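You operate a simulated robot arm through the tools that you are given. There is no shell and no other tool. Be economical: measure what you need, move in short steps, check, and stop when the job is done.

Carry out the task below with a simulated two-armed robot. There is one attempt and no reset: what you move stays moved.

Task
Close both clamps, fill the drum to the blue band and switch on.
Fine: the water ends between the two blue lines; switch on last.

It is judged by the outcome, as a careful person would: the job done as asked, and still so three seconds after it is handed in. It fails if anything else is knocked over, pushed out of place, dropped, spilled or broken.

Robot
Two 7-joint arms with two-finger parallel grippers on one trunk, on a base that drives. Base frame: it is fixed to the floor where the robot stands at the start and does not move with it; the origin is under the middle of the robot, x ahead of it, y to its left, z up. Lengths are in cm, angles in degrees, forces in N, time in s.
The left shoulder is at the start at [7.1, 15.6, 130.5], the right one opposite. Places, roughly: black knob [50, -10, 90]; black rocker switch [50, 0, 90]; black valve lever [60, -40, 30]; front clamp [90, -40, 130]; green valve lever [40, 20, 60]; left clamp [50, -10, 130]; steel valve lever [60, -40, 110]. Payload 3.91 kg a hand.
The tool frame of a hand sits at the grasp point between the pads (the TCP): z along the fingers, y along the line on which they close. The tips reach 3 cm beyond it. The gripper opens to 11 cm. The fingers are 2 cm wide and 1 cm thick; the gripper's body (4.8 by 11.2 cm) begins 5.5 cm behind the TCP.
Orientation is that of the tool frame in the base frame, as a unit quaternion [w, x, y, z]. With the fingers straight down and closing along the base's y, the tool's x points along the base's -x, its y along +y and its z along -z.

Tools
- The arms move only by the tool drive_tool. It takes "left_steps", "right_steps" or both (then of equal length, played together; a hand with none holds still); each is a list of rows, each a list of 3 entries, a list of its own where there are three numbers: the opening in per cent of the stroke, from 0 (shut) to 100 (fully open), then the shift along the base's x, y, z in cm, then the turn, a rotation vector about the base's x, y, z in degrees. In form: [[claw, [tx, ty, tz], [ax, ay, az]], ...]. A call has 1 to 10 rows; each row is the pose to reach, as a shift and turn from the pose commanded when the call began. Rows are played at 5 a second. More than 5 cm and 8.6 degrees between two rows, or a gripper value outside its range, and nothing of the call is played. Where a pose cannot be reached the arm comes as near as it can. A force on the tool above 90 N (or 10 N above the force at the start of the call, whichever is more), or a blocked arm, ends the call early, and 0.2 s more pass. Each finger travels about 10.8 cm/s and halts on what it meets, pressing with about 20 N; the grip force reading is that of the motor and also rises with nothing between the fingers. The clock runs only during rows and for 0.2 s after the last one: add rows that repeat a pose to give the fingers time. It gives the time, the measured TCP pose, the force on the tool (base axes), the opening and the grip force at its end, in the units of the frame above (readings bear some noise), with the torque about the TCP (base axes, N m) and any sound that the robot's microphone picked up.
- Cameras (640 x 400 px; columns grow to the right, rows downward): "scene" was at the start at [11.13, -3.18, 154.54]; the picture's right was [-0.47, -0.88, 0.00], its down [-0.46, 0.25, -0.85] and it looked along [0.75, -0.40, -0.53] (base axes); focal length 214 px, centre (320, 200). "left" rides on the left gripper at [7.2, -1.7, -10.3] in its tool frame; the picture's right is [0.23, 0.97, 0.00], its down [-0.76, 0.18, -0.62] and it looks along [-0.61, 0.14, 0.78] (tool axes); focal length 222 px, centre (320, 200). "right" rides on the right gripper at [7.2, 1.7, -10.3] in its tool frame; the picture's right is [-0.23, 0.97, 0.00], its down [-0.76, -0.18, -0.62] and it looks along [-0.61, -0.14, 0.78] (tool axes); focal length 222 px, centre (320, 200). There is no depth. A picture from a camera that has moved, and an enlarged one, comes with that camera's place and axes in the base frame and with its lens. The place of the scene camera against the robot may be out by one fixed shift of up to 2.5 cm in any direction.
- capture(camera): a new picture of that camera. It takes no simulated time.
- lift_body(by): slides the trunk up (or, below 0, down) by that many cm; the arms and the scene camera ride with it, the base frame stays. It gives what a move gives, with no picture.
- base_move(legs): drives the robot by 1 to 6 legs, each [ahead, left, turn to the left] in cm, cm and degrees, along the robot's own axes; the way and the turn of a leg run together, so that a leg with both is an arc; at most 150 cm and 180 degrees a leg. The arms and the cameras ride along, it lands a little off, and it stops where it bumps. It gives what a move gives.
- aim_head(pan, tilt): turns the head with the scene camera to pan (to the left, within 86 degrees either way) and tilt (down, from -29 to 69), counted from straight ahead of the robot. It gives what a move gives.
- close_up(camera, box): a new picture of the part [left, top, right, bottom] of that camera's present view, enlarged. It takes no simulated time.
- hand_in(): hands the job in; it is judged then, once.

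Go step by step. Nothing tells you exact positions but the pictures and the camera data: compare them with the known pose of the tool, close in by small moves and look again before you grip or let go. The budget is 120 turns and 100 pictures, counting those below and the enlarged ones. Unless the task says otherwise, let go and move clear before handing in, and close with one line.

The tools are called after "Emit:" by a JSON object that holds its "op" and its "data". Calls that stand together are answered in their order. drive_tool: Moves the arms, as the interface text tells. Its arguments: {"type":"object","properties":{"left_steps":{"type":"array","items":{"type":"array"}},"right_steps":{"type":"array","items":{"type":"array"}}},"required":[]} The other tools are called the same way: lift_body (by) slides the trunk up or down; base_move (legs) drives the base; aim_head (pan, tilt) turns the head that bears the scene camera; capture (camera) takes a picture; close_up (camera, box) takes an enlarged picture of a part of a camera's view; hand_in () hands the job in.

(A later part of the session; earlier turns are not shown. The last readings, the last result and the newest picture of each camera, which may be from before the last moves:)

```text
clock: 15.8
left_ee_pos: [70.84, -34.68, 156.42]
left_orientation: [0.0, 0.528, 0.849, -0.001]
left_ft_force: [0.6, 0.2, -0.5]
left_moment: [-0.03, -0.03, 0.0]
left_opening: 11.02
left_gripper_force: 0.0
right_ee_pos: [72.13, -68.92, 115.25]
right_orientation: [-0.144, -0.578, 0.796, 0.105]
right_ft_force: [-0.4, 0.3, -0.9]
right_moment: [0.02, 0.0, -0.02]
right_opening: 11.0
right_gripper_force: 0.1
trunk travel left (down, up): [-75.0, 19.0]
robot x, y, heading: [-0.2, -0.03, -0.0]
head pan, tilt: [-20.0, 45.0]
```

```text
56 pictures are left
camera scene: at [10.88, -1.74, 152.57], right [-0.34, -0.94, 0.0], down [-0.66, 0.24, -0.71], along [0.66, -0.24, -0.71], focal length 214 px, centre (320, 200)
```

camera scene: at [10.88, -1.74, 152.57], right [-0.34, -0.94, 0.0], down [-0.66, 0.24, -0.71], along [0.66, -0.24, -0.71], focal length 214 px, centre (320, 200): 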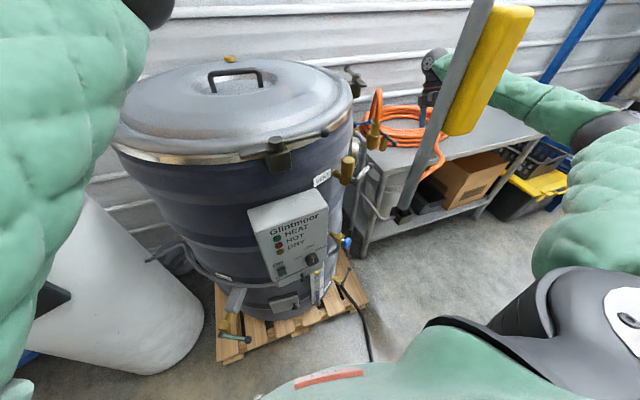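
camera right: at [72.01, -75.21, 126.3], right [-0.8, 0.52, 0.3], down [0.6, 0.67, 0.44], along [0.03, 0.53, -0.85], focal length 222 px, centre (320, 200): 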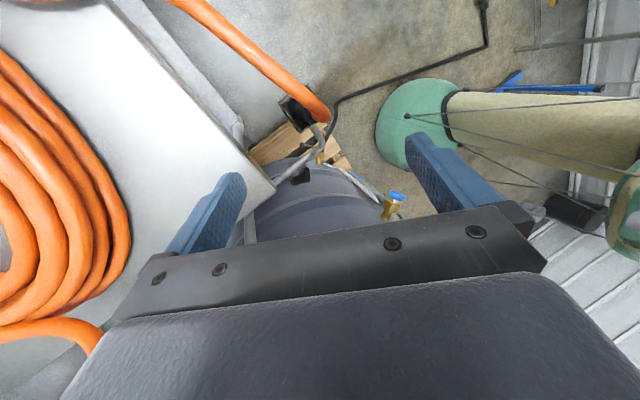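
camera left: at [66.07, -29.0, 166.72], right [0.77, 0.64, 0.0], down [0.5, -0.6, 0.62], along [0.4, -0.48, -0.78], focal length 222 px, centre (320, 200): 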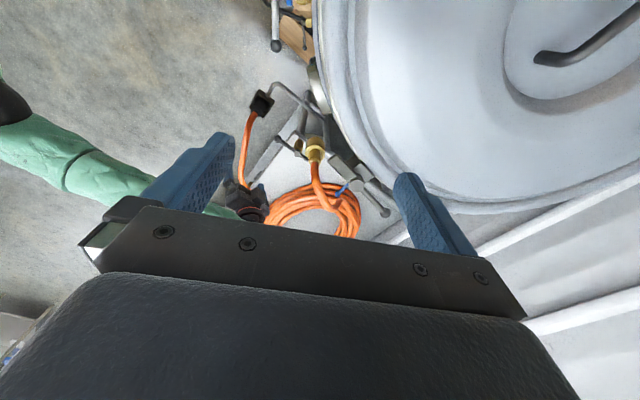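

A grey pipe runs around the drum towards the blue-knob valve; I'll trace it on the left.

Emit:
{"op": "close_up", "data": {"camera": "scene", "box": [140, 190, 350, 350]}}

Emit:
{"op": "close_up", "data": {"camera": "scene", "box": [310, 160, 370, 300]}}

```text
2.50 times, centred on (245, 270) of scene
camera zoom: at [10.88, -1.74, 152.57], right [-0.34, -0.94, 0.0], down [-0.66, 0.24, -0.71], along [0.66, -0.24, -0.71], focal length 536 px, centre (508, 25)
```

zoom: 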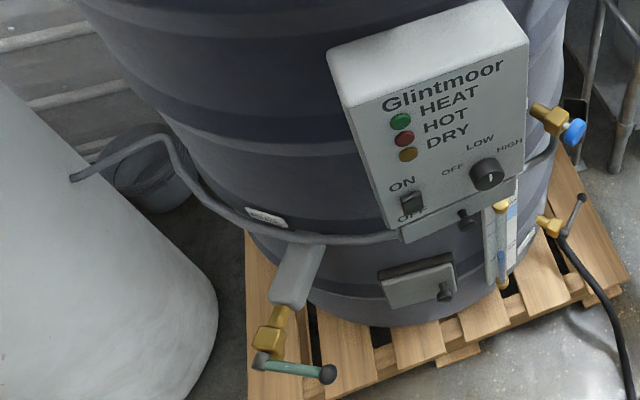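

```text
2.86 times, centred on (340, 230) of scene
camera zoom: at [10.88, -1.74, 152.57], right [-0.34, -0.94, 0.0], down [-0.66, 0.24, -0.71], along [0.66, -0.24, -0.71], focal length 613 px, centre (263, 114)
```

zoom: 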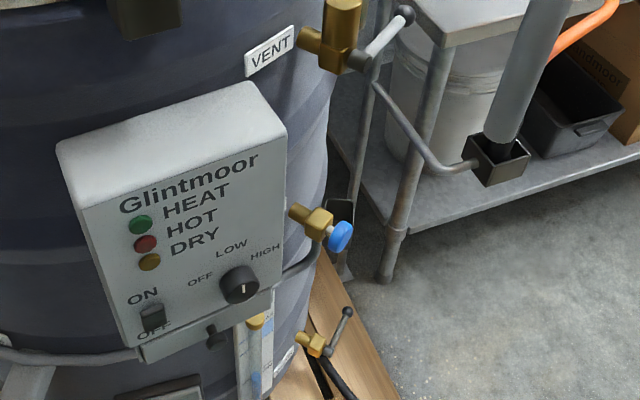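

Found it: the grey pipe from the tank runs around the drum to the blue-knob valve near [55,-30,76], so that is the fill valve. First the clamps: the near clamp's pivot is about [53,-8,129], ball at [54.6,-19.4,128]; I'll pull the left hand back toward it with fingers shut.

Emit:
{"op": "drive_tool", "data": {"left_steps": [[50, [-2, 3, 0], [0, 0, 0]], [0, [-4, 6, 0], [0, 0, 8]], [0, [-6, 9, 0], [0, 0, 16]], [0, [-8, 12, 0], [0, 0, 24]], [0, [-9, 14, 0], [0, 0, 32]], [0, [-10, 16, 0], [0, 0, 40]]]}}

Emit:
{"op": "capture", "data": {"camera": "left"}}

```text
clock: 17.2
left_ee_pos: [60.74, -18.54, 156.56]
left_orientation: [0.0, 0.206, 0.979, -0.001]
left_ft_force: [-0.1, 0.9, -0.3]
left_moment: [0.0, 0.05, 0.0]
left_opening: 0.0
left_gripper_force: 20.4
right_ee_pos: [72.13, -68.91, 115.42]
right_orientation: [-0.144, -0.578, 0.796, 0.105]
right_ft_force: [0.1, -1.1, -0.6]
right_moment: [0.03, 0.03, -0.02]
right_opening: 11.02
right_gripper_force: 0.0
trunk travel left (down, up): [-75.0, 19.0]
robot x, y, heading: [-0.12, -0.23, -0.1]
head pan, tilt: [-20.0, 45.0]
```

```text
53 pictures are left
camera left: at [53.48, -17.27, 166.82], right [0.19, 0.98, 0.0], down [0.77, -0.14, 0.62], along [0.61, -0.12, -0.78], focal length 222 px, centre (320, 200)
```

left: 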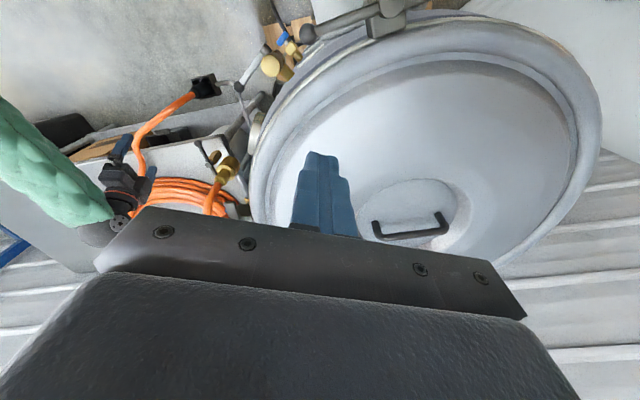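

Emit:
{"op": "drive_tool", "data": {"left_steps": [[0, [-1, 0, -5], [0, 0, 0]], [0, [-2, -1, -9], [0, 0, 0]], [0, [-2.5, -1, -13], [0, 0, 0]], [0, [-2.5, -1, -17], [0, 0, 0]], [0, [-2.5, -1, -20], [0, 0, 0]]]}}

Emit:
{"op": "close_up", "data": {"camera": "left", "box": [220, 0, 460, 240]}}

Emit:
{"op": "close_up", "data": {"camera": "scene", "box": [220, 60, 380, 200]}}

```text
refused: row 1 steps farther than a row can; nothing moved
```

```text
1.67 times, centred on (340, 120) of left
camera zoom: at [53.48, -17.27, 166.82], right [0.19, 0.98, 0.0], down [0.77, -0.14, 0.62], along [0.61, -0.12, -0.78], focal length 370 px, centre (287, 333)
```

zoom: 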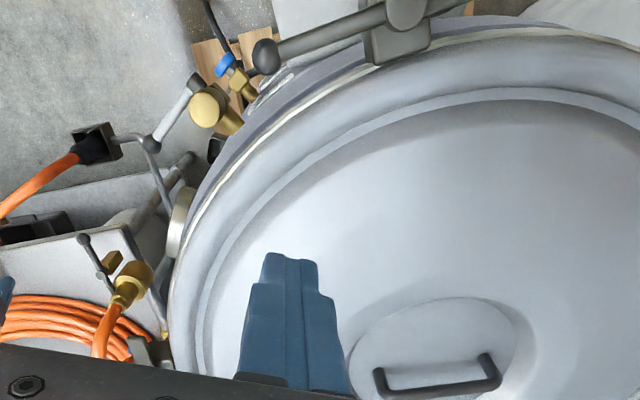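

```text
2.86 times, centred on (300, 130) of scene
camera zoom: at [10.87, -1.61, 152.57], right [-0.34, -0.94, 0.0], down [-0.66, 0.24, -0.71], along [0.66, -0.24, -0.71], focal length 613 px, centre (377, 400)
```

zoom: 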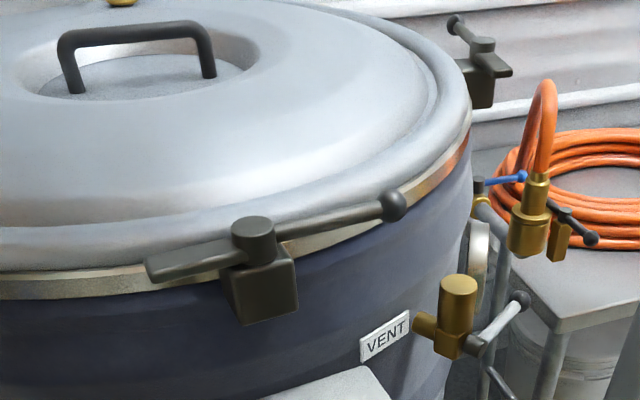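

The ball sits well outside the rim with room behind it for the closed fingers. Descending.

Emit:
{"op": "drive_tool", "data": {"left_steps": [[0, [-1, 0, -4], [0, 0, 0]], [0, [-2, -0.5, -8], [0, 0, 0]], [0, [-2.5, -1, -12], [0, 0, 0]], [0, [-2.5, -1, -16], [0, 0, 0]], [0, [-2.5, -1, -20], [0, 0, 0]]]}}

Emit:
{"op": "close_up", "data": {"camera": "left", "box": [220, 0, 460, 240]}}

Emit:
{"op": "close_up", "data": {"camera": "scene", "box": [220, 60, 380, 200]}}

```text
clock: 18.4
left_ee_pos: [58.08, -19.98, 136.8]
left_orientation: [-0.001, 0.208, 0.978, 0.0]
left_ft_force: [0.4, -0.2, -0.5]
left_moment: [0.0, -0.02, -0.02]
left_opening: 0.0
left_gripper_force: 19.9
right_ee_pos: [72.28, -69.02, 115.24]
right_orientation: [-0.144, -0.578, 0.796, 0.106]
right_ft_force: [-0.2, 0.2, -0.1]
right_moment: [0.0, 0.03, 0.0]
right_opening: 11.0
right_gripper_force: 0.1
trunk travel left (down, up): [-75.0, 19.0]
robot x, y, heading: [-0.26, 0.16, -0.2]
head pan, tilt: [-20.0, 45.0]
```

```text
1.67 times, centred on (340, 120) of left
camera zoom: at [50.84, -18.6, 147.03], right [0.19, 0.98, 0.0], down [0.77, -0.15, 0.62], along [0.61, -0.12, -0.78], focal length 370 px, centre (287, 333)
```

zoom: 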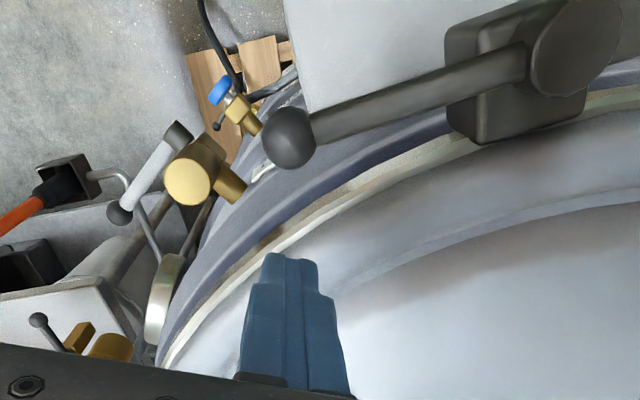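

```text
2.86 times, centred on (300, 130) of scene
camera zoom: at [10.94, -1.73, 152.57], right [-0.34, -0.94, 0.0], down [-0.66, 0.24, -0.71], along [0.66, -0.24, -0.71], focal length 613 px, centre (377, 400)
```

zoom: 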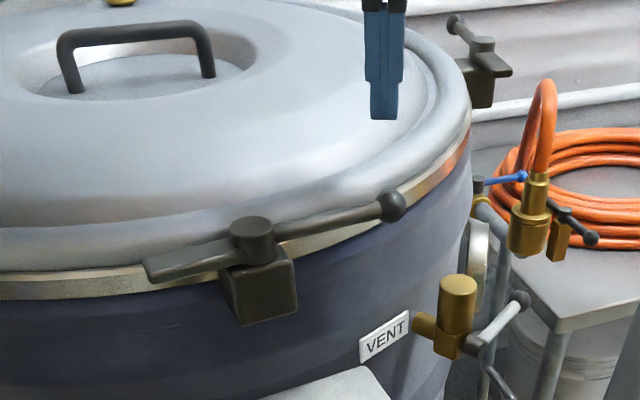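

Ball refined to [54.1,-19.2,129]. I'll lower the closed fingertips between ball and rim.

Emit:
{"op": "drive_tool", "data": {"left_steps": [[0, [-1, 0.3, -2], [0, 0, 0]], [0, [-1.2, 0.6, -4], [0, 0, 0]], [0, [-1.2, 0.6, -6.3], [0, 0, 0]]]}}

Emit:
{"op": "close_up", "data": {"camera": "left", "box": [220, 0, 460, 240]}}

Emit:
{"op": "close_up", "data": {"camera": "scene", "box": [220, 60, 380, 200]}}

```text
clock: 19.2
left_ee_pos: [57.16, -19.03, 130.24]
left_orientation: [0.0, 0.208, 0.978, 0.0]
left_ft_force: [0.4, -0.6, 1.1]
left_moment: [-0.01, 0.01, 0.01]
left_opening: 0.0
left_gripper_force: 20.5
right_ee_pos: [72.2, -69.03, 115.15]
right_orientation: [-0.144, -0.579, 0.796, 0.105]
right_ft_force: [-0.3, -0.3, -0.9]
right_moment: [0.03, 0.01, 0.01]
right_opening: 10.97
right_gripper_force: 0.0
trunk travel left (down, up): [-75.0, 19.0]
robot x, y, heading: [-0.2, 0.02, -0.3]
head pan, tilt: [-20.0, 45.0]
```

```text
1.67 times, centred on (340, 120) of left
camera zoom: at [49.83, -17.69, 140.58], right [0.19, 0.98, 0.0], down [0.77, -0.15, 0.62], along [0.61, -0.12, -0.78], focal length 370 px, centre (287, 333)
```

zoom: 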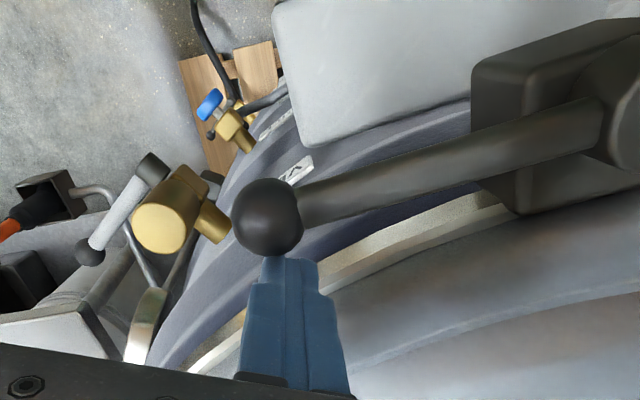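

```text
2.86 times, centred on (300, 130) of scene
camera zoom: at [10.93, -1.72, 152.57], right [-0.34, -0.94, 0.0], down [-0.66, 0.24, -0.71], along [0.66, -0.24, -0.71], focal length 613 px, centre (377, 400)
```

zoom: 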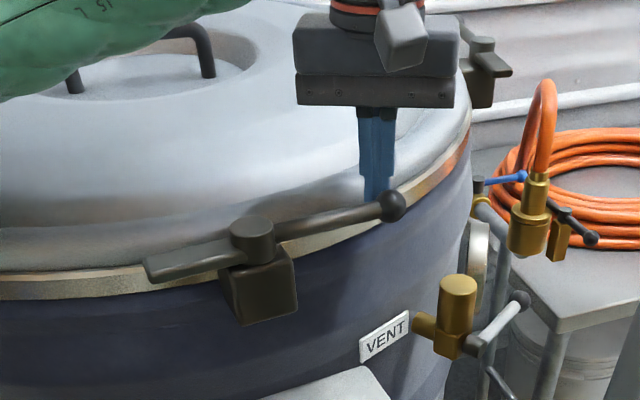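

The closed fingers are right behind the ball. I'll sweep the lever clockwise along its arc toward the robot.

Emit:
{"op": "drive_tool", "data": {"left_steps": [[0, [-0.8, 1.5, 0], [0, 0, 0]], [0, [-2.7, 1.4, 0], [0, 0, 0]], [0, [-4.3, 1.3, 0], [0, 0, 0]], [0, [-5.9, 1.5, 0], [0, 0, 0]], [0, [-7.4, 1.9, 0], [0, 0, 0]], [0, [-8.9, 2.6, 0], [0, 0, 0]], [0, [-10.2, 3.55, 0], [0, 0, 0]]]}}

Emit:
{"op": "close_up", "data": {"camera": "left", "box": [160, 0, 520, 240]}}

```text
clock: 20.8
left_ee_pos: [47.0, -15.54, 130.48]
left_orientation: [-0.001, 0.209, 0.978, -0.001]
left_ft_force: [0.4, 0.5, -1.4]
left_moment: [-0.05, 0.03, 0.02]
left_opening: 0.01
left_gripper_force: 19.6
right_ee_pos: [72.3, -68.96, 115.24]
right_orientation: [-0.145, -0.578, 0.796, 0.105]
right_ft_force: [-0.5, -0.1, 0.4]
right_moment: [-0.05, 0.03, -0.01]
right_opening: 11.01
right_gripper_force: 0.1
trunk travel left (down, up): [-75.0, 19.0]
robot x, y, heading: [0.03, 0.08, 0.1]
head pan, tilt: [-20.0, 45.0]
```

```text
1.67 times, centred on (340, 120) of left
camera zoom: at [39.67, -14.18, 140.62], right [0.19, 0.98, 0.0], down [0.77, -0.15, 0.62], along [0.61, -0.12, -0.78], focal length 370 px, centre (287, 333)
```

zoom: 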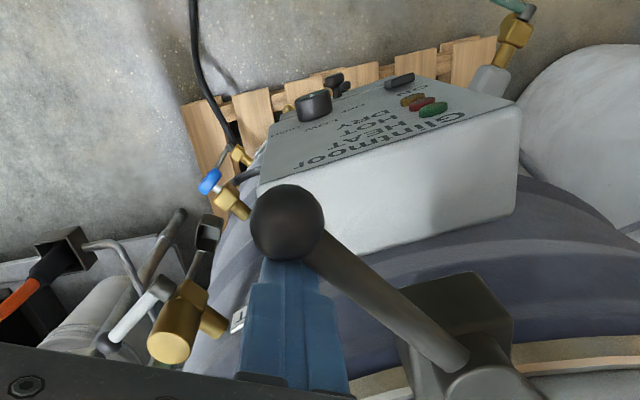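

The lever is turning freely; finishing the sweep.

Emit:
{"op": "drive_tool", "data": {"left_steps": [[0, [-1.1, 1.2, 0], [0, 0, 0]], [0, [-2, 2.45, 0], [0, 0, 0]], [0, [-2.4, 3.4, 0], [0, 0, 0]], [0, [-2.7, 4.3, 0], [0, 0, 0]], [0, [-2.9, 4.9, 0], [0, 0, 0]]]}}

Emit:
{"op": "close_up", "data": {"camera": "scene", "box": [220, 60, 380, 200]}}

```text
clock: 22.0
left_ee_pos: [43.97, -10.92, 130.22]
left_orientation: [-0.001, 0.208, 0.978, 0.0]
left_ft_force: [4.6, -3.9, 2.3]
left_moment: [-0.03, -0.1, -0.01]
left_opening: 0.01
left_gripper_force: 20.1
right_ee_pos: [72.18, -69.29, 115.11]
right_orientation: [-0.144, -0.579, 0.796, 0.105]
right_ft_force: [-0.3, 0.4, 0.2]
right_moment: [0.03, 0.01, -0.02]
right_opening: 11.0
right_gripper_force: 0.1
trunk travel left (down, up): [-75.0, 19.0]
robot x, y, heading: [0.26, 0.04, 0.1]
head pan, tilt: [-20.0, 45.0]
```

```text
2.86 times, centred on (300, 130) of scene
camera zoom: at [10.97, -1.96, 152.56], right [-0.34, -0.94, 0.0], down [-0.66, 0.24, -0.71], along [0.66, -0.24, -0.71], focal length 613 px, centre (377, 400)
```

zoom: 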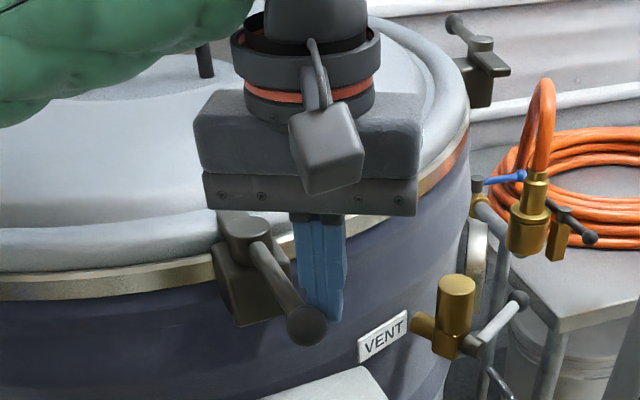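

The lever is near radial with light resistance; pushing slightly more to check for the stop.

Emit:
{"op": "drive_tool", "data": {"left_steps": [[0, [0, 0.4, 0], [0, 0, 0]], [0, [0, 0.8, 0], [0, 0, 0]], [0, [0, 1.2, 0], [0, 0, 0]], [0, [0, 1.2, 0], [0, 0, 0]]]}}

```text
clock: 23.0
left_ee_pos: [43.96, -10.71, 130.33]
left_orientation: [-0.002, 0.208, 0.978, 0.0]
left_ft_force: [3.4, -79.2, 10.5]
left_moment: [-1.31, -0.02, 0.3]
left_opening: 0.0
left_gripper_force: 20.3
right_ee_pos: [72.05, -70.0, 114.65]
right_orientation: [-0.143, -0.578, 0.796, 0.108]
right_ft_force: [0.2, 0.5, 0.5]
right_moment: [0.03, 0.0, -0.03]
right_opening: 11.01
right_gripper_force: 0.0
trunk travel left (down, up): [-75.0, 19.0]
robot x, y, heading: [-0.08, -0.08, -0.2]
head pan, tilt: [-20.0, 45.0]
```

The near clamp hit its hard stop: closed. I'll lift the left hand clear and pull the right hand back before turning the base for the far clamp.

Emit:
{"op": "drive_tool", "data": {"left_steps": [[0, [0, -2, 0], [0, 0, 0]], [0, [0, -3, 4], [0, 0, 0]], [0, [0, -3, 9], [0, 0, 0]], [0, [1, -1, 13], [0, 0, 0]], [0, [3, 2, 16], [0, 0, 0]], [0, [5, 5, 18], [0, 0, 0]], [0, [7, 8, 20], [0, 0, 0]]], "right_steps": [[100, [-3, 0, 2], [0, 0, 0]], [100, [-7, 1, 3], [0, 0, 0]], [100, [-11, 2, 4], [0, 0, 0]], [100, [-15, 3, 4], [0, 0, 0]], [100, [-19, 4, 4], [0, 0, 0]], [100, [-23, 5, 4], [0, 0, 0]], [100, [-26, 5, 4], [0, 0, 0]]]}}

Emit:
{"op": "capture", "data": {"camera": "scene"}}

```text
clock: 24.8
left_ee_pos: [50.99, -1.48, 150.39]
left_orientation: [-0.001, 0.207, 0.978, 0.0]
left_ft_force: [0.4, -0.9, -0.5]
left_moment: [0.02, 0.03, 0.01]
left_opening: 0.0
left_gripper_force: 20.3
right_ee_pos: [47.85, -63.88, 132.03]
right_orientation: [-0.009, -0.588, 0.809, 0.012]
right_ft_force: [0.1, 0.8, -0.9]
right_moment: [0.01, 0.02, -0.01]
right_opening: 11.0
right_gripper_force: 0.1
right hand out of reach, approached as far as the arm can: row 6
trunk travel left (down, up): [-75.0, 19.0]
robot x, y, heading: [0.18, -0.04, -0.4]
head pan, tilt: [-20.0, 45.0]
stopped in row 7 (right hand): the arm was blocked; the commanded pose is now the measured one
```

```text
44 pictures are left
camera scene: at [11.07, -1.84, 152.54], right [-0.34, -0.94, 0.0], down [-0.67, 0.24, -0.71], along [0.66, -0.24, -0.71], focal length 214 px, centre (320, 200)
```

scene: 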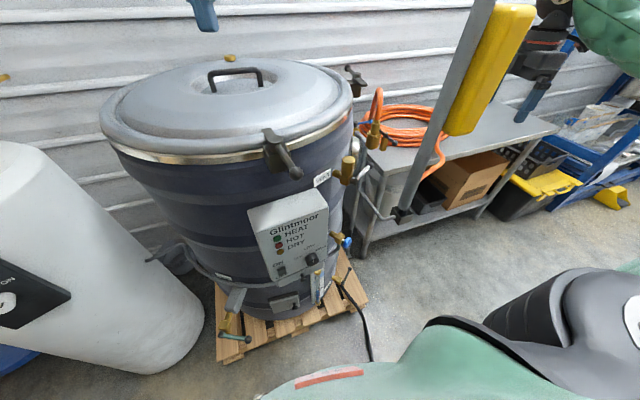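

The near clamp's lever now points outward with its tongue over the lid. Turning the base right in two parts.

Emit:
{"op": "base_move", "data": {"legs": [[0, 0, -15], [0, 0, -15]]}}

Emit:
{"op": "aim_head", "data": {"pan": 5, "tilt": 35}}

Emit:
{"op": "capture", "data": {"camera": "scene"}}

```text
clock: 27.0
left_ee_pos: [43.32, -26.65, 150.36]
left_orientation: [-0.001, 0.453, 0.892, -0.001]
left_ft_force: [0.3, 0.5, 0.6]
left_moment: [-0.01, 0.01, 0.0]
left_opening: 0.0
left_gripper_force: 20.0
right_ee_pos: [9.46, -79.03, 132.2]
right_orientation: [-0.005, -0.358, 0.934, 0.014]
right_ft_force: [-0.4, 0.4, -0.2]
right_moment: [0.01, -0.01, 0.01]
right_opening: 11.0
right_gripper_force: 0.0
trunk travel left (down, up): [-75.0, 19.0]
robot x, y, heading: [0.04, 0.07, -30.2]
head pan, tilt: [-20.0, 45.0]
```

```text
clock: 27.9
left_ee_pos: [43.33, -26.62, 150.42]
left_orientation: [0.0, 0.453, 0.892, 0.0]
left_ft_force: [-0.5, -0.1, -0.1]
left_moment: [-0.01, 0.01, 0.01]
left_opening: 0.02
left_gripper_force: 20.0
right_ee_pos: [9.5, -78.92, 132.26]
right_orientation: [-0.006, -0.359, 0.933, 0.014]
right_ft_force: [1.0, 0.1, 0.7]
right_moment: [0.0, -0.02, 0.01]
right_opening: 11.0
right_gripper_force: 0.1
trunk travel left (down, up): [-75.0, 19.0]
robot x, y, heading: [0.15, -0.07, -30.1]
head pan, tilt: [5.0, 35.0]
```

```text
43 pictures are left
camera scene: at [10.51, -5.15, 154.05], right [-0.42, -0.91, 0.0], down [-0.52, 0.24, -0.82], along [0.74, -0.35, -0.57], focal length 214 px, centre (320, 200)
```

scene: 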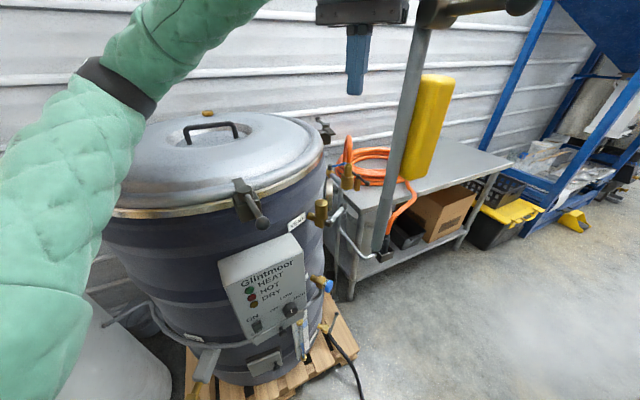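

Turned; the left hand is fairly near the hanging pole, so I'll move it away first toward the drum, then tilt it out toward the far clamp.

Emit:
{"op": "drive_tool", "data": {"left_steps": [[0, [3, 3, 0], [0, 0, 0]], [0, [7, 4, 1], [0, 0, 0]], [0, [11, 3, 1], [0, 0, 0]], [0, [15, 1, 1], [-5, -6, 0]], [0, [19, -2, 1], [-10, -12, 0]], [0, [22, -5, 1], [-15, -18, 0]], [0, [25, -8, 0], [-19, -23, 0]], [0, [28, -11, 0], [-19, -23, 0]], [0, [31, -14, -2], [-19, -23, 0]]]}}

Emit:
{"op": "capture", "data": {"camera": "left"}}

Emit:
{"op": "capture", "data": {"camera": "scene"}}

```text
clock: 29.9
left_ee_pos: [74.66, -40.99, 148.42]
left_orientation: [0.251, 0.438, 0.861, -0.056]
left_ft_force: [-0.9, -0.4, 0.3]
left_moment: [0.01, -0.01, 0.0]
left_opening: 0.0
left_gripper_force: 19.8
right_ee_pos: [9.6, -79.23, 132.16]
right_orientation: [-0.006, -0.358, 0.934, 0.015]
right_ft_force: [-0.2, 0.4, -0.2]
right_moment: [0.02, 0.01, 0.02]
right_opening: 10.99
right_gripper_force: 0.0
trunk travel left (down, up): [-75.0, 19.0]
robot x, y, heading: [-0.16, 0.45, -29.7]
head pan, tilt: [5.0, 35.0]
```

```text
42 pictures are left
camera left: at [65.78, -33.4, 153.52], right [0.65, 0.76, 0.01], down [0.27, -0.25, 0.93], along [0.71, -0.6, -0.37], focal length 222 px, centre (320, 200)
```

left: 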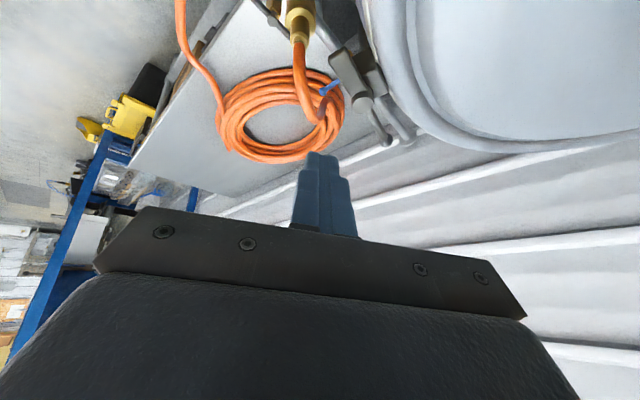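

```text
41 pictures are left
camera scene: at [10.6, -5.29, 154.03], right [-0.42, -0.91, 0.0], down [-0.52, 0.24, -0.82], along [0.74, -0.34, -0.57], focal length 214 px, centre (320, 200)
```

scene: 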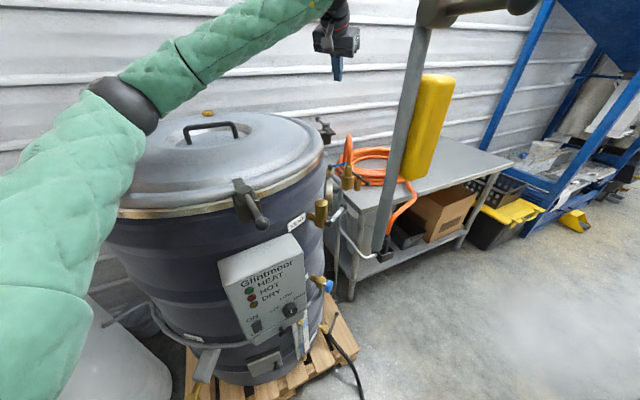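

Emit:
{"op": "close_up", "data": {"camera": "left", "box": [260, 0, 440, 180]}}

```text
2.22 times, centred on (350, 90) of left
camera zoom: at [65.78, -33.4, 153.52], right [0.65, 0.76, 0.01], down [0.27, -0.25, 0.93], along [0.71, -0.6, -0.37], focal length 494 px, centre (253, 444)
```

zoom: 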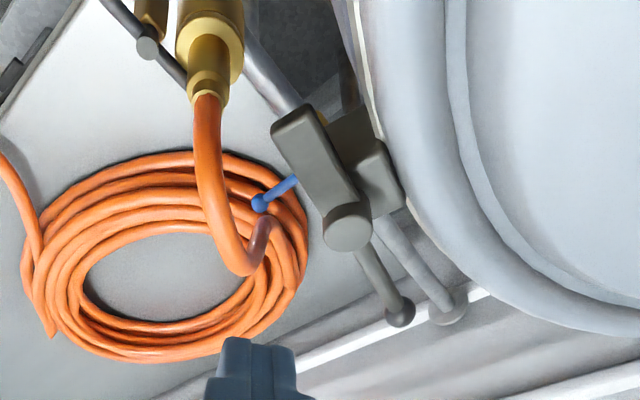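

Emit:
{"op": "close_up", "data": {"camera": "scene", "box": [215, 160, 285, 240]}}

Emit:
{"op": "close_up", "data": {"camera": "scene", "box": [290, 100, 370, 200]}}

```text
5.00 times, centred on (250, 200) of scene
camera zoom: at [10.6, -5.29, 154.03], right [-0.42, -0.91, 0.0], down [-0.52, 0.24, -0.82], along [0.74, -0.34, -0.57], focal length 1072 px, centre (670, 200)
```

zoom: 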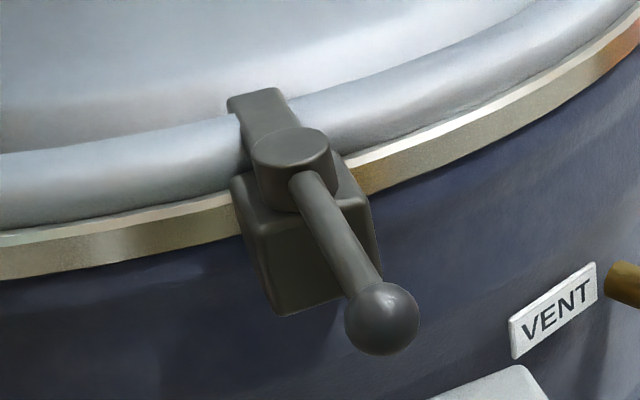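

```text
4.00 times, centred on (330, 150) of scene
camera zoom: at [10.6, -5.29, 154.03], right [-0.42, -0.91, 0.0], down [-0.52, 0.24, -0.82], along [0.74, -0.34, -0.57], focal length 858 px, centre (280, 400)
```

zoom: 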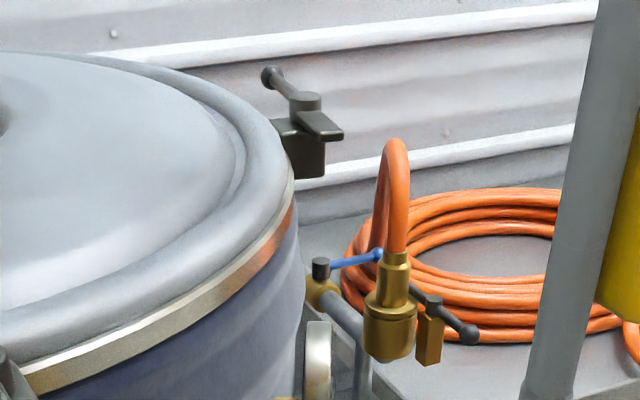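

Both clamps are understood: the tongue sits just above the lid bead. I'll lower the closed fingertips on the outer side of the far tongue (tip near [81,-47,129]).

Emit:
{"op": "drive_tool", "data": {"left_steps": [[0, [2, -3, -3], [0, 0, 0]], [0, [4, -5.6, -6], [0, 0, 0]], [0, [5, -6, -10], [0, 0, 0]], [0, [5.3, -6, -13.5], [0, 0, 0]], [0, [5.3, -5.6, -16], [0, 0, 0]], [0, [5.3, -5.4, -16.7], [0, 0, 0]]]}}

Emit:
{"op": "close_up", "data": {"camera": "left", "box": [220, 0, 460, 200]}}

Emit:
{"op": "close_up", "data": {"camera": "scene", "box": [290, 70, 370, 170]}}

```text
clock: 31.2
left_ee_pos: [79.71, -45.9, 131.71]
left_orientation: [0.251, 0.437, 0.862, -0.056]
left_ft_force: [0.0, -0.5, 0.5]
left_moment: [0.01, -0.03, 0.06]
left_opening: 0.0
left_gripper_force: 20.0
right_ee_pos: [9.48, -79.04, 132.34]
right_orientation: [-0.006, -0.358, 0.934, 0.014]
right_ft_force: [-0.5, 0.4, 0.5]
right_moment: [-0.01, -0.01, 0.03]
right_opening: 11.02
right_gripper_force: 0.0
trunk travel left (down, up): [-75.0, 19.0]
robot x, y, heading: [0.13, 0.18, -30.1]
head pan, tilt: [5.0, 35.0]
```

```text
2.00 times, centred on (340, 100) of left
camera zoom: at [70.8, -38.44, 136.89], right [0.65, 0.76, 0.01], down [0.27, -0.25, 0.93], along [0.71, -0.6, -0.37], focal length 444 px, centre (280, 400)
```

zoom: 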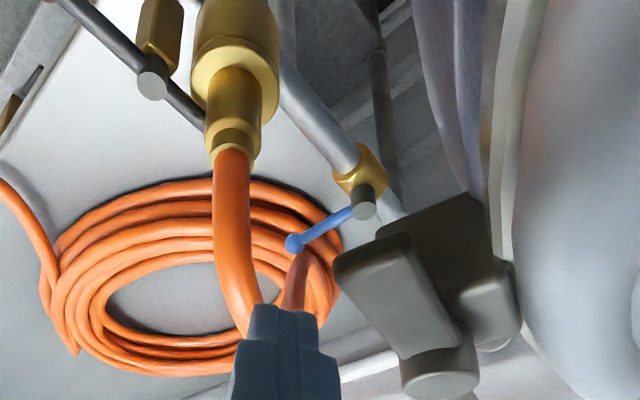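

```text
4.00 times, centred on (330, 120) of scene
camera zoom: at [10.5, -5.12, 154.06], right [-0.42, -0.91, 0.0], down [-0.52, 0.24, -0.82], along [0.74, -0.35, -0.57], focal length 858 px, centre (280, 520)
```

zoom: 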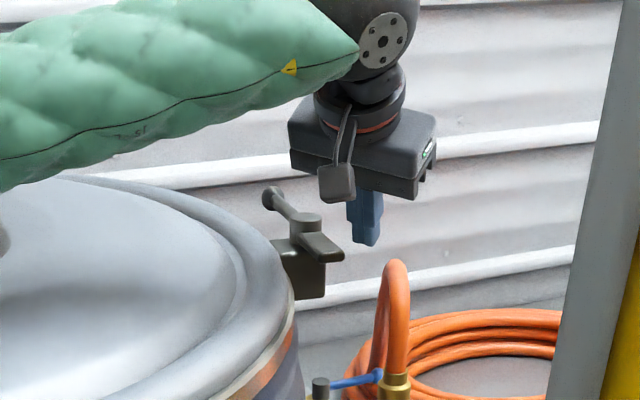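

The tip is level with the tongue and just outside it. Pushing it round over the lid in small steps.

Emit:
{"op": "drive_tool", "data": {"left_steps": [[0, [0.4, 1.1, 0], [0, 0, 0]], [0, [0.2, 2.3, 0], [0, 0, 0]], [0, [0.15, 3.4, 0], [0, 0, 0]], [0, [0.3, 4.5, 0], [0, 0, 0]], [0, [0.65, 5.5, 0], [0, 0, 0]], [0, [1.2, 6.4, 0], [0, 0, 0]]]}}

Emit:
{"op": "close_up", "data": {"camera": "left", "box": [220, 0, 460, 200]}}

```text
clock: 32.6
left_ee_pos: [80.73, -39.54, 131.58]
left_orientation: [0.251, 0.438, 0.861, -0.057]
left_ft_force: [-0.1, -0.2, 0.0]
left_moment: [0.01, -0.06, 0.02]
left_opening: 0.0
left_gripper_force: 19.8
right_ee_pos: [9.44, -79.24, 132.26]
right_orientation: [-0.007, -0.359, 0.933, 0.014]
right_ft_force: [0.7, -0.3, -0.7]
right_moment: [0.02, 0.01, -0.01]
right_opening: 10.97
right_gripper_force: 0.1
trunk travel left (down, up): [-75.0, 19.0]
robot x, y, heading: [-0.1, 0.14, -30.0]
head pan, tilt: [5.0, 35.0]
```

```text
2.00 times, centred on (340, 100) of left
camera zoom: at [71.94, -32.13, 136.87], right [0.65, 0.76, 0.01], down [0.27, -0.25, 0.93], along [0.71, -0.6, -0.37], focal length 444 px, centre (280, 400)
```

zoom: 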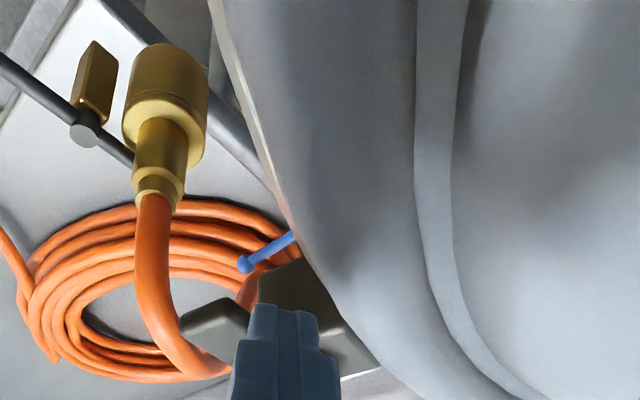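

The fingers passed over the tongue (it is lower than I took it: cap top about 128). I'll go back out, lower, and retry.

Emit:
{"op": "drive_tool", "data": {"left_steps": [[0, [0, -1, 1.5], [0, 0, 0]], [0, [0.3, -4.5, 1.5], [0, 0, 0]], [0, [0.6, -8.3, 1.5], [0, 0, 0]], [0, [0.8, -8.3, -1], [0, 0, 0]], [0, [0.8, -8.2, -2.7], [0, 0, 0]]]}}

Emit:
{"op": "close_up", "data": {"camera": "left", "box": [220, 0, 460, 200]}}

Emit:
{"op": "close_up", "data": {"camera": "scene", "box": [300, 90, 360, 165]}}

```text
clock: 33.9
left_ee_pos: [81.56, -47.92, 129.04]
left_orientation: [0.251, 0.438, 0.861, -0.058]
left_ft_force: [-0.1, -0.4, 0.8]
left_moment: [0.02, 0.0, 0.01]
left_opening: 0.0
left_gripper_force: 19.9
right_ee_pos: [9.49, -79.07, 132.07]
right_orientation: [-0.005, -0.358, 0.934, 0.013]
right_ft_force: [0.6, 0.6, 1.0]
right_moment: [0.0, 0.0, 0.0]
right_opening: 11.0
right_gripper_force: 0.0
trunk travel left (down, up): [-75.0, 19.0]
robot x, y, heading: [-0.06, -0.25, -30.2]
head pan, tilt: [5.0, 35.0]
```

```text
2.00 times, centred on (340, 100) of left
camera zoom: at [72.72, -40.47, 134.18], right [0.65, 0.76, 0.01], down [0.27, -0.25, 0.93], along [0.71, -0.6, -0.37], focal length 444 px, centre (280, 400)
```

zoom: 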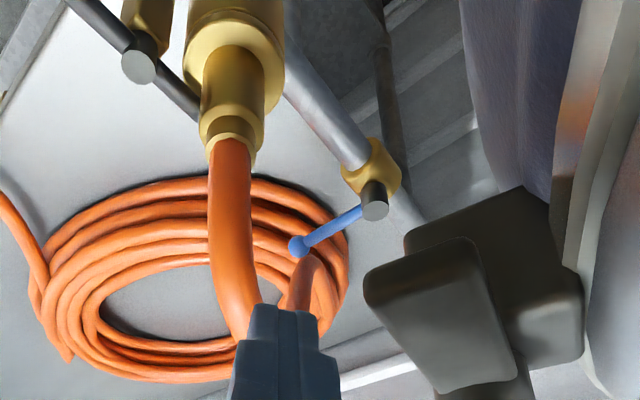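

```text
5.33 times, centred on (330, 128) of scene
camera zoom: at [10.53, -5.22, 154.05], right [-0.42, -0.91, 0.0], down [-0.52, 0.24, -0.82], along [0.74, -0.35, -0.57], focal length 1144 px, centre (267, 587)
```

zoom: 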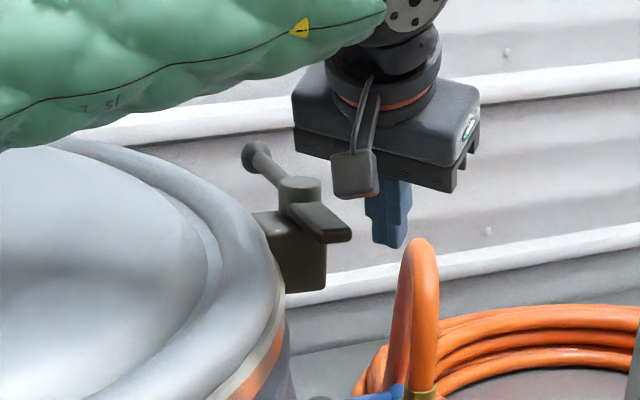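

Emit:
{"op": "drive_tool", "data": {"left_steps": [[0, [0.3, 1.2, 0], [0, 0, 0]], [0, [0.3, 2.3, 0], [0, 0, 0]], [0, [0.2, 3.4, 0], [0, 0, 0]], [0, [0.05, 4.8, 0], [0, 0, 0]], [0, [0.3, 5.9, 0], [0, 0, 0]]]}}

Emit:
{"op": "close_up", "data": {"camera": "scene", "box": [300, 90, 360, 165]}}

```text
clock: 35.0
left_ee_pos: [81.86, -41.9, 129.04]
left_orientation: [0.25, 0.439, 0.861, -0.056]
left_ft_force: [0.8, -1.0, 2.9]
left_moment: [0.04, -0.04, -0.02]
left_opening: 0.0
left_gripper_force: 20.2
right_ee_pos: [9.37, -79.13, 132.22]
right_orientation: [-0.006, -0.358, 0.934, 0.013]
right_ft_force: [-0.6, -0.7, 0.3]
right_moment: [-0.01, 0.0, -0.02]
right_opening: 11.0
right_gripper_force: 0.0
trunk travel left (down, up): [-75.0, 19.0]
robot x, y, heading: [0.18, -0.07, -29.8]
head pan, tilt: [5.0, 35.0]
```

```text
5.33 times, centred on (330, 128) of scene
camera zoom: at [10.5, -5.15, 154.06], right [-0.42, -0.91, 0.0], down [-0.52, 0.24, -0.82], along [0.74, -0.35, -0.57], focal length 1144 px, centre (267, 587)
```

zoom: 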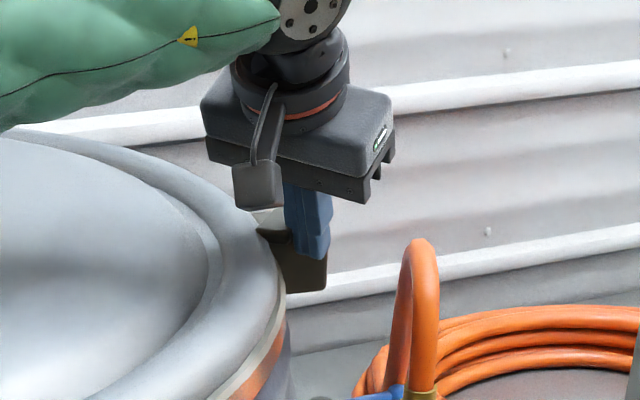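

The tongue is moving with the finger. Continuing.

Emit:
{"op": "drive_tool", "data": {"left_steps": [[0, [0.4, 1.1, 0], [0, 0, 0]], [0, [1.0, 2.1, 0.2], [0, 0, 0]], [0, [1.7, 2.9, 0.4], [0, 0, 0]], [0, [2.6, 3.7, 0.4], [0, 0, 0]]]}}

Emit:
{"op": "close_up", "data": {"camera": "scene", "box": [300, 90, 360, 165]}}

Emit:
{"op": "close_up", "data": {"camera": "left", "box": [220, 50, 460, 250]}}

```text
clock: 36.0
left_ee_pos: [82.21, -40.73, 128.93]
left_orientation: [0.247, 0.454, 0.854, -0.065]
left_ft_force: [-21.9, -36.3, 2.7]
left_moment: [-1.37, 0.05, -0.28]
left_opening: 0.02
left_gripper_force: 19.9
right_ee_pos: [8.82, -79.22, 132.22]
right_orientation: [-0.005, -0.352, 0.936, 0.013]
right_ft_force: [0.1, 0.3, 0.3]
right_moment: [-0.03, 0.04, 0.02]
right_opening: 11.02
right_gripper_force: 0.1
trunk travel left (down, up): [-75.0, 19.0]
robot x, y, heading: [-0.02, -0.26, -30.5]
head pan, tilt: [5.0, 35.0]
stopped in row 4 (left hand): the force on the tool passed its limit at 101 N (the readings are from after the stop); the commanded pose is now the measured one
```

```text
5.33 times, centred on (330, 128) of scene
camera zoom: at [10.77, -5.36, 154.07], right [-0.43, -0.9, 0.0], down [-0.52, 0.25, -0.82], along [0.74, -0.35, -0.57], focal length 1144 px, centre (267, 587)
```

zoom: 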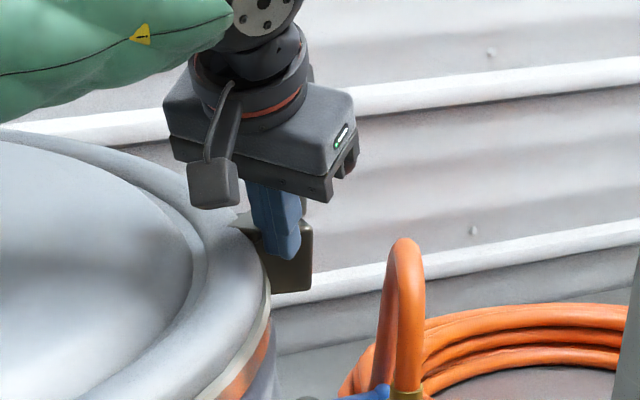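

```text
2.00 times, centred on (340, 150) of left
camera zoom: at [73.79, -33.02, 134.32], right [0.68, 0.73, 0.0], down [0.27, -0.25, 0.93], along [0.68, -0.63, -0.37], focal length 444 px, centre (280, 300)
```

zoom: 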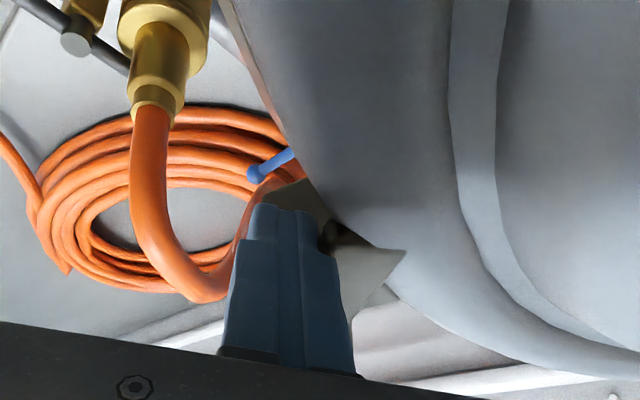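

The finger hit the lid bead. I'll back off slightly, raise to just above the bead, and look.

Emit:
{"op": "drive_tool", "data": {"left_steps": [[0, [-0.3, -1.2, 0], [0, 0, 0]], [0, [-0.3, -1.2, 0.8], [0, 0, 0]], [0, [-0.3, -1.0, 1.5], [0, 0, 0]]]}}

Emit:
{"op": "close_up", "data": {"camera": "left", "box": [260, 80, 420, 220]}}

Emit:
{"op": "close_up", "data": {"camera": "scene", "box": [300, 90, 360, 165]}}

```text
clock: 36.8
left_ee_pos: [82.29, -41.18, 130.58]
left_orientation: [0.248, 0.449, 0.857, -0.061]
left_ft_force: [-0.2, 0.3, 0.3]
left_moment: [-0.01, -0.02, 0.0]
left_opening: 0.01
left_gripper_force: 19.5
right_ee_pos: [8.8, -79.16, 132.21]
right_orientation: [-0.005, -0.354, 0.935, 0.013]
right_ft_force: [-1.1, -0.5, 0.6]
right_moment: [0.02, 0.01, 0.02]
right_opening: 10.99
right_gripper_force: 0.0
trunk travel left (down, up): [-75.0, 19.0]
robot x, y, heading: [0.05, 0.05, -30.7]
head pan, tilt: [5.0, 35.0]
```

```text
2.86 times, centred on (340, 150) of left
camera zoom: at [73.72, -33.49, 135.93], right [0.67, 0.74, 0.01], down [0.27, -0.25, 0.93], along [0.69, -0.62, -0.37], focal length 635 px, centre (263, 343)
```

zoom: 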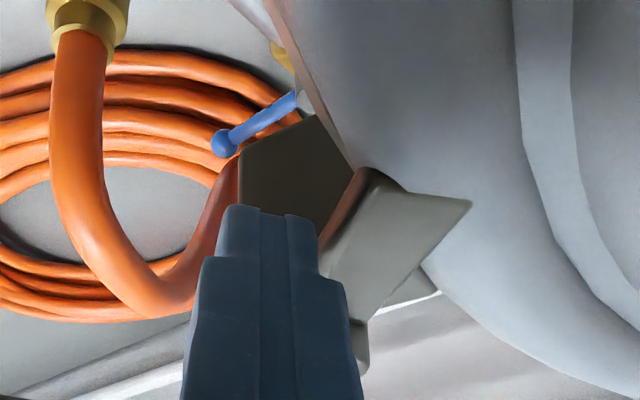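

```text
5.33 times, centred on (330, 128) of scene
camera zoom: at [10.45, -5.29, 154.07], right [-0.43, -0.9, 0.0], down [-0.52, 0.25, -0.82], along [0.74, -0.35, -0.57], focal length 1144 px, centre (267, 587)
```

zoom: 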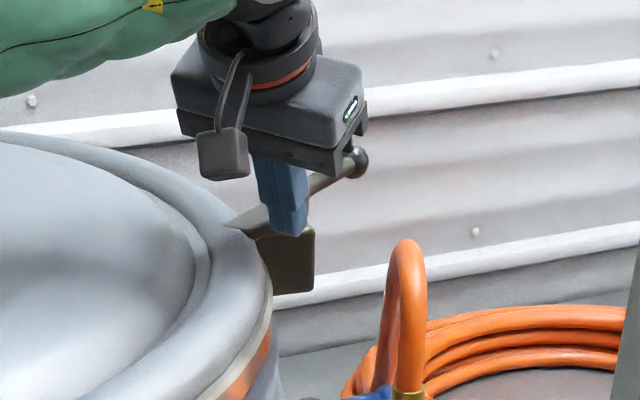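

The tongue is about two-thirds round; the finger is beside it, just above bead level. Pushing on mostly along +x.

Emit:
{"op": "drive_tool", "data": {"left_steps": [[0, [0.9, 0.3, -0.2], [0, 0, 0]], [0, [1.6, 1.1, -0.2], [0, 0, 0]], [0, [2.2, 1.8, -0.2], [0, 0, 0]], [0, [3, 2.3, -0.2], [0, 0, 0]], [0, [3.8, 2.6, -0.2], [0, 0, 0]]]}}

Emit:
{"op": "close_up", "data": {"camera": "left", "box": [260, 80, 420, 220]}}

Emit:
{"op": "close_up", "data": {"camera": "scene", "box": [290, 90, 370, 190]}}

```text
clock: 38.0
left_ee_pos: [85.44, -38.85, 130.44]
left_orientation: [0.246, 0.452, 0.855, -0.062]
left_ft_force: [-33.2, 2.1, -7.7]
left_moment: [0.1, 0.85, -0.32]
left_opening: 0.01
left_gripper_force: 20.1
right_ee_pos: [8.48, -79.2, 132.16]
right_orientation: [-0.004, -0.353, 0.935, 0.013]
right_ft_force: [0.1, -0.3, 0.3]
right_moment: [-0.07, 0.0, 0.03]
right_opening: 11.01
right_gripper_force: 0.0
trunk travel left (down, up): [-75.0, 19.0]
robot x, y, heading: [0.06, -0.57, -30.4]
head pan, tilt: [5.0, 35.0]
```

```text
2.86 times, centred on (340, 150) of left
camera zoom: at [77.0, -31.03, 135.67], right [0.67, 0.74, 0.01], down [0.27, -0.26, 0.93], along [0.69, -0.62, -0.37], focal length 635 px, centre (263, 343)
```

zoom: 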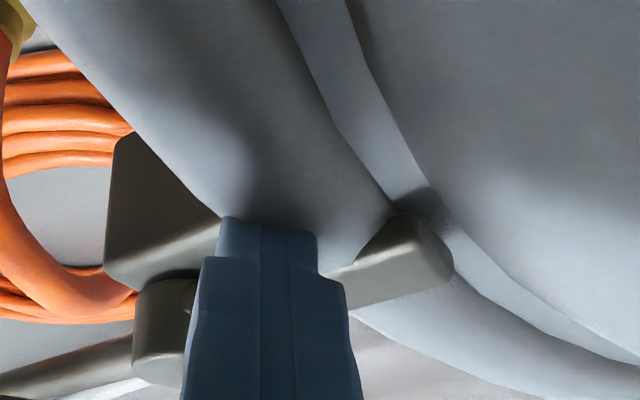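

```text
4.00 times, centred on (330, 140) of scene
camera zoom: at [10.15, -5.35, 154.06], right [-0.43, -0.9, 0.0], down [-0.52, 0.25, -0.82], along [0.74, -0.35, -0.57], focal length 858 px, centre (280, 440)
```

zoom: 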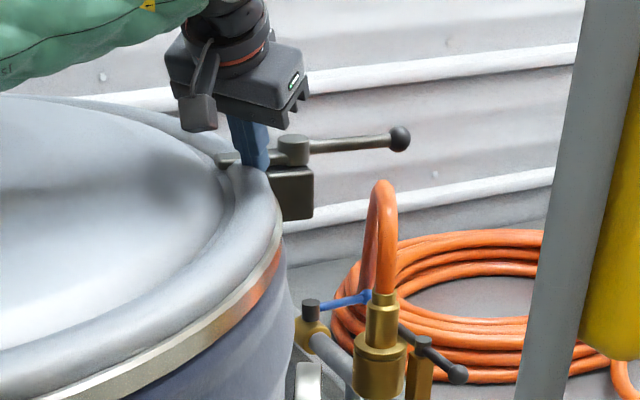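

The lever now points straight out and the finger meets 33 N; one small extra push to confirm the stop.

Emit:
{"op": "drive_tool", "data": {"left_steps": [[0, [0.6, 0, 0], [0, 0, 0]], [0, [0.6, 0, 0], [0, 0, 0]]]}}

```text
clock: 38.6
left_ee_pos: [85.62, -38.79, 130.43]
left_orientation: [0.246, 0.453, 0.855, -0.061]
left_ft_force: [-83.6, 11.1, -33.8]
left_moment: [0.58, 2.46, -0.64]
left_opening: 0.0
left_gripper_force: 20.1
right_ee_pos: [8.18, -79.09, 132.22]
right_orientation: [-0.003, -0.353, 0.935, 0.013]
right_ft_force: [0.2, -1.0, 0.2]
right_moment: [0.05, -0.02, 0.0]
right_opening: 11.02
right_gripper_force: 0.1
trunk travel left (down, up): [-75.0, 19.0]
robot x, y, heading: [0.4, -0.02, -30.8]
head pan, tilt: [5.0, 35.0]
```

Far clamp is closed against its stop too. Retracting the left hand up and back over the drum, undoing the tilt.

Emit:
{"op": "drive_tool", "data": {"left_steps": [[0, [-1.5, -0.3, 0], [0, 0, 0]], [0, [-2.5, 0, 4], [0, 0, 0]], [0, [-4, 1, 8.5], [0, 0, 0]], [0, [-6, 3, 12], [0, 0, 0]], [0, [-8, 6, 15], [0, 0, 0]], [0, [-10.5, 9.5, 17], [5, 6, 0]], [0, [-13, 13, 18], [10, 12, 0]], [0, [-16, 16, 18], [15, 18, 0]], [0, [-19, 19, 18], [19, 23, 0]], [0, [-22, 22, 18], [19, 23, 0]]]}}

Emit:
{"op": "drive_tool", "data": {"left_steps": [[0, [-3, 3, 0], [0, 0, 0]], [0, [-6, 6, 0], [0, 0, 0]], [0, [-9, 9, 0], [0, 0, 0]], [0, [-12, 12, 0], [0, 0, 0]], [0, [-15, 15, 0], [0, 0, 0]]]}}

Emit:
{"op": "base_move", "data": {"legs": [[0, 0, 30.4]]}}

```text
clock: 40.8
left_ee_pos: [64.64, -16.4, 148.48]
left_orientation: [-0.005, 0.463, 0.886, -0.008]
left_ft_force: [-1.0, -0.3, -0.1]
left_moment: [-0.03, 0.0, -0.01]
left_opening: 0.02
left_gripper_force: 20.0
right_ee_pos: [8.83, -79.05, 132.32]
right_orientation: [-0.006, -0.353, 0.936, 0.014]
right_ft_force: [-0.6, 0.8, 1.7]
right_moment: [-0.04, -0.03, 0.01]
right_opening: 11.01
right_gripper_force: 0.1
trunk travel left (down, up): [-75.0, 19.0]
robot x, y, heading: [-0.04, 0.41, -30.8]
head pan, tilt: [5.0, 35.0]
```

```text
clock: 42.0
left_ee_pos: [49.65, -1.19, 148.52]
left_orientation: [-0.004, 0.462, 0.887, -0.008]
left_ft_force: [-0.5, 1.0, -0.8]
left_moment: [-0.02, 0.03, -0.01]
left_opening: 0.01
left_gripper_force: 20.0
right_ee_pos: [8.7, -79.06, 132.3]
right_orientation: [-0.005, -0.353, 0.935, 0.013]
right_ft_force: [-1.1, 0.1, 0.6]
right_moment: [-0.03, 0.0, 0.0]
right_opening: 11.0
right_gripper_force: 0.1
trunk travel left (down, up): [-75.0, 19.0]
robot x, y, heading: [0.29, 0.25, -30.5]
head pan, tilt: [5.0, 35.0]
```

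```text
clock: 43.9
left_ee_pos: [43.65, 23.96, 148.59]
left_orientation: [-0.003, 0.212, 0.977, -0.009]
left_ft_force: [0.1, 0.0, 0.6]
left_moment: [0.01, -0.02, -0.01]
left_opening: 0.01
left_gripper_force: 19.9
right_ee_pos: [47.92, -63.66, 132.16]
right_orientation: [-0.009, -0.588, 0.809, 0.012]
right_ft_force: [0.2, -0.4, 0.9]
right_moment: [-0.02, -0.01, -0.01]
right_opening: 11.01
right_gripper_force: 0.2
trunk travel left (down, up): [-75.0, 19.0]
robot x, y, heading: [0.04, 0.2, 0.1]
head pan, tilt: [5.0, 35.0]
```

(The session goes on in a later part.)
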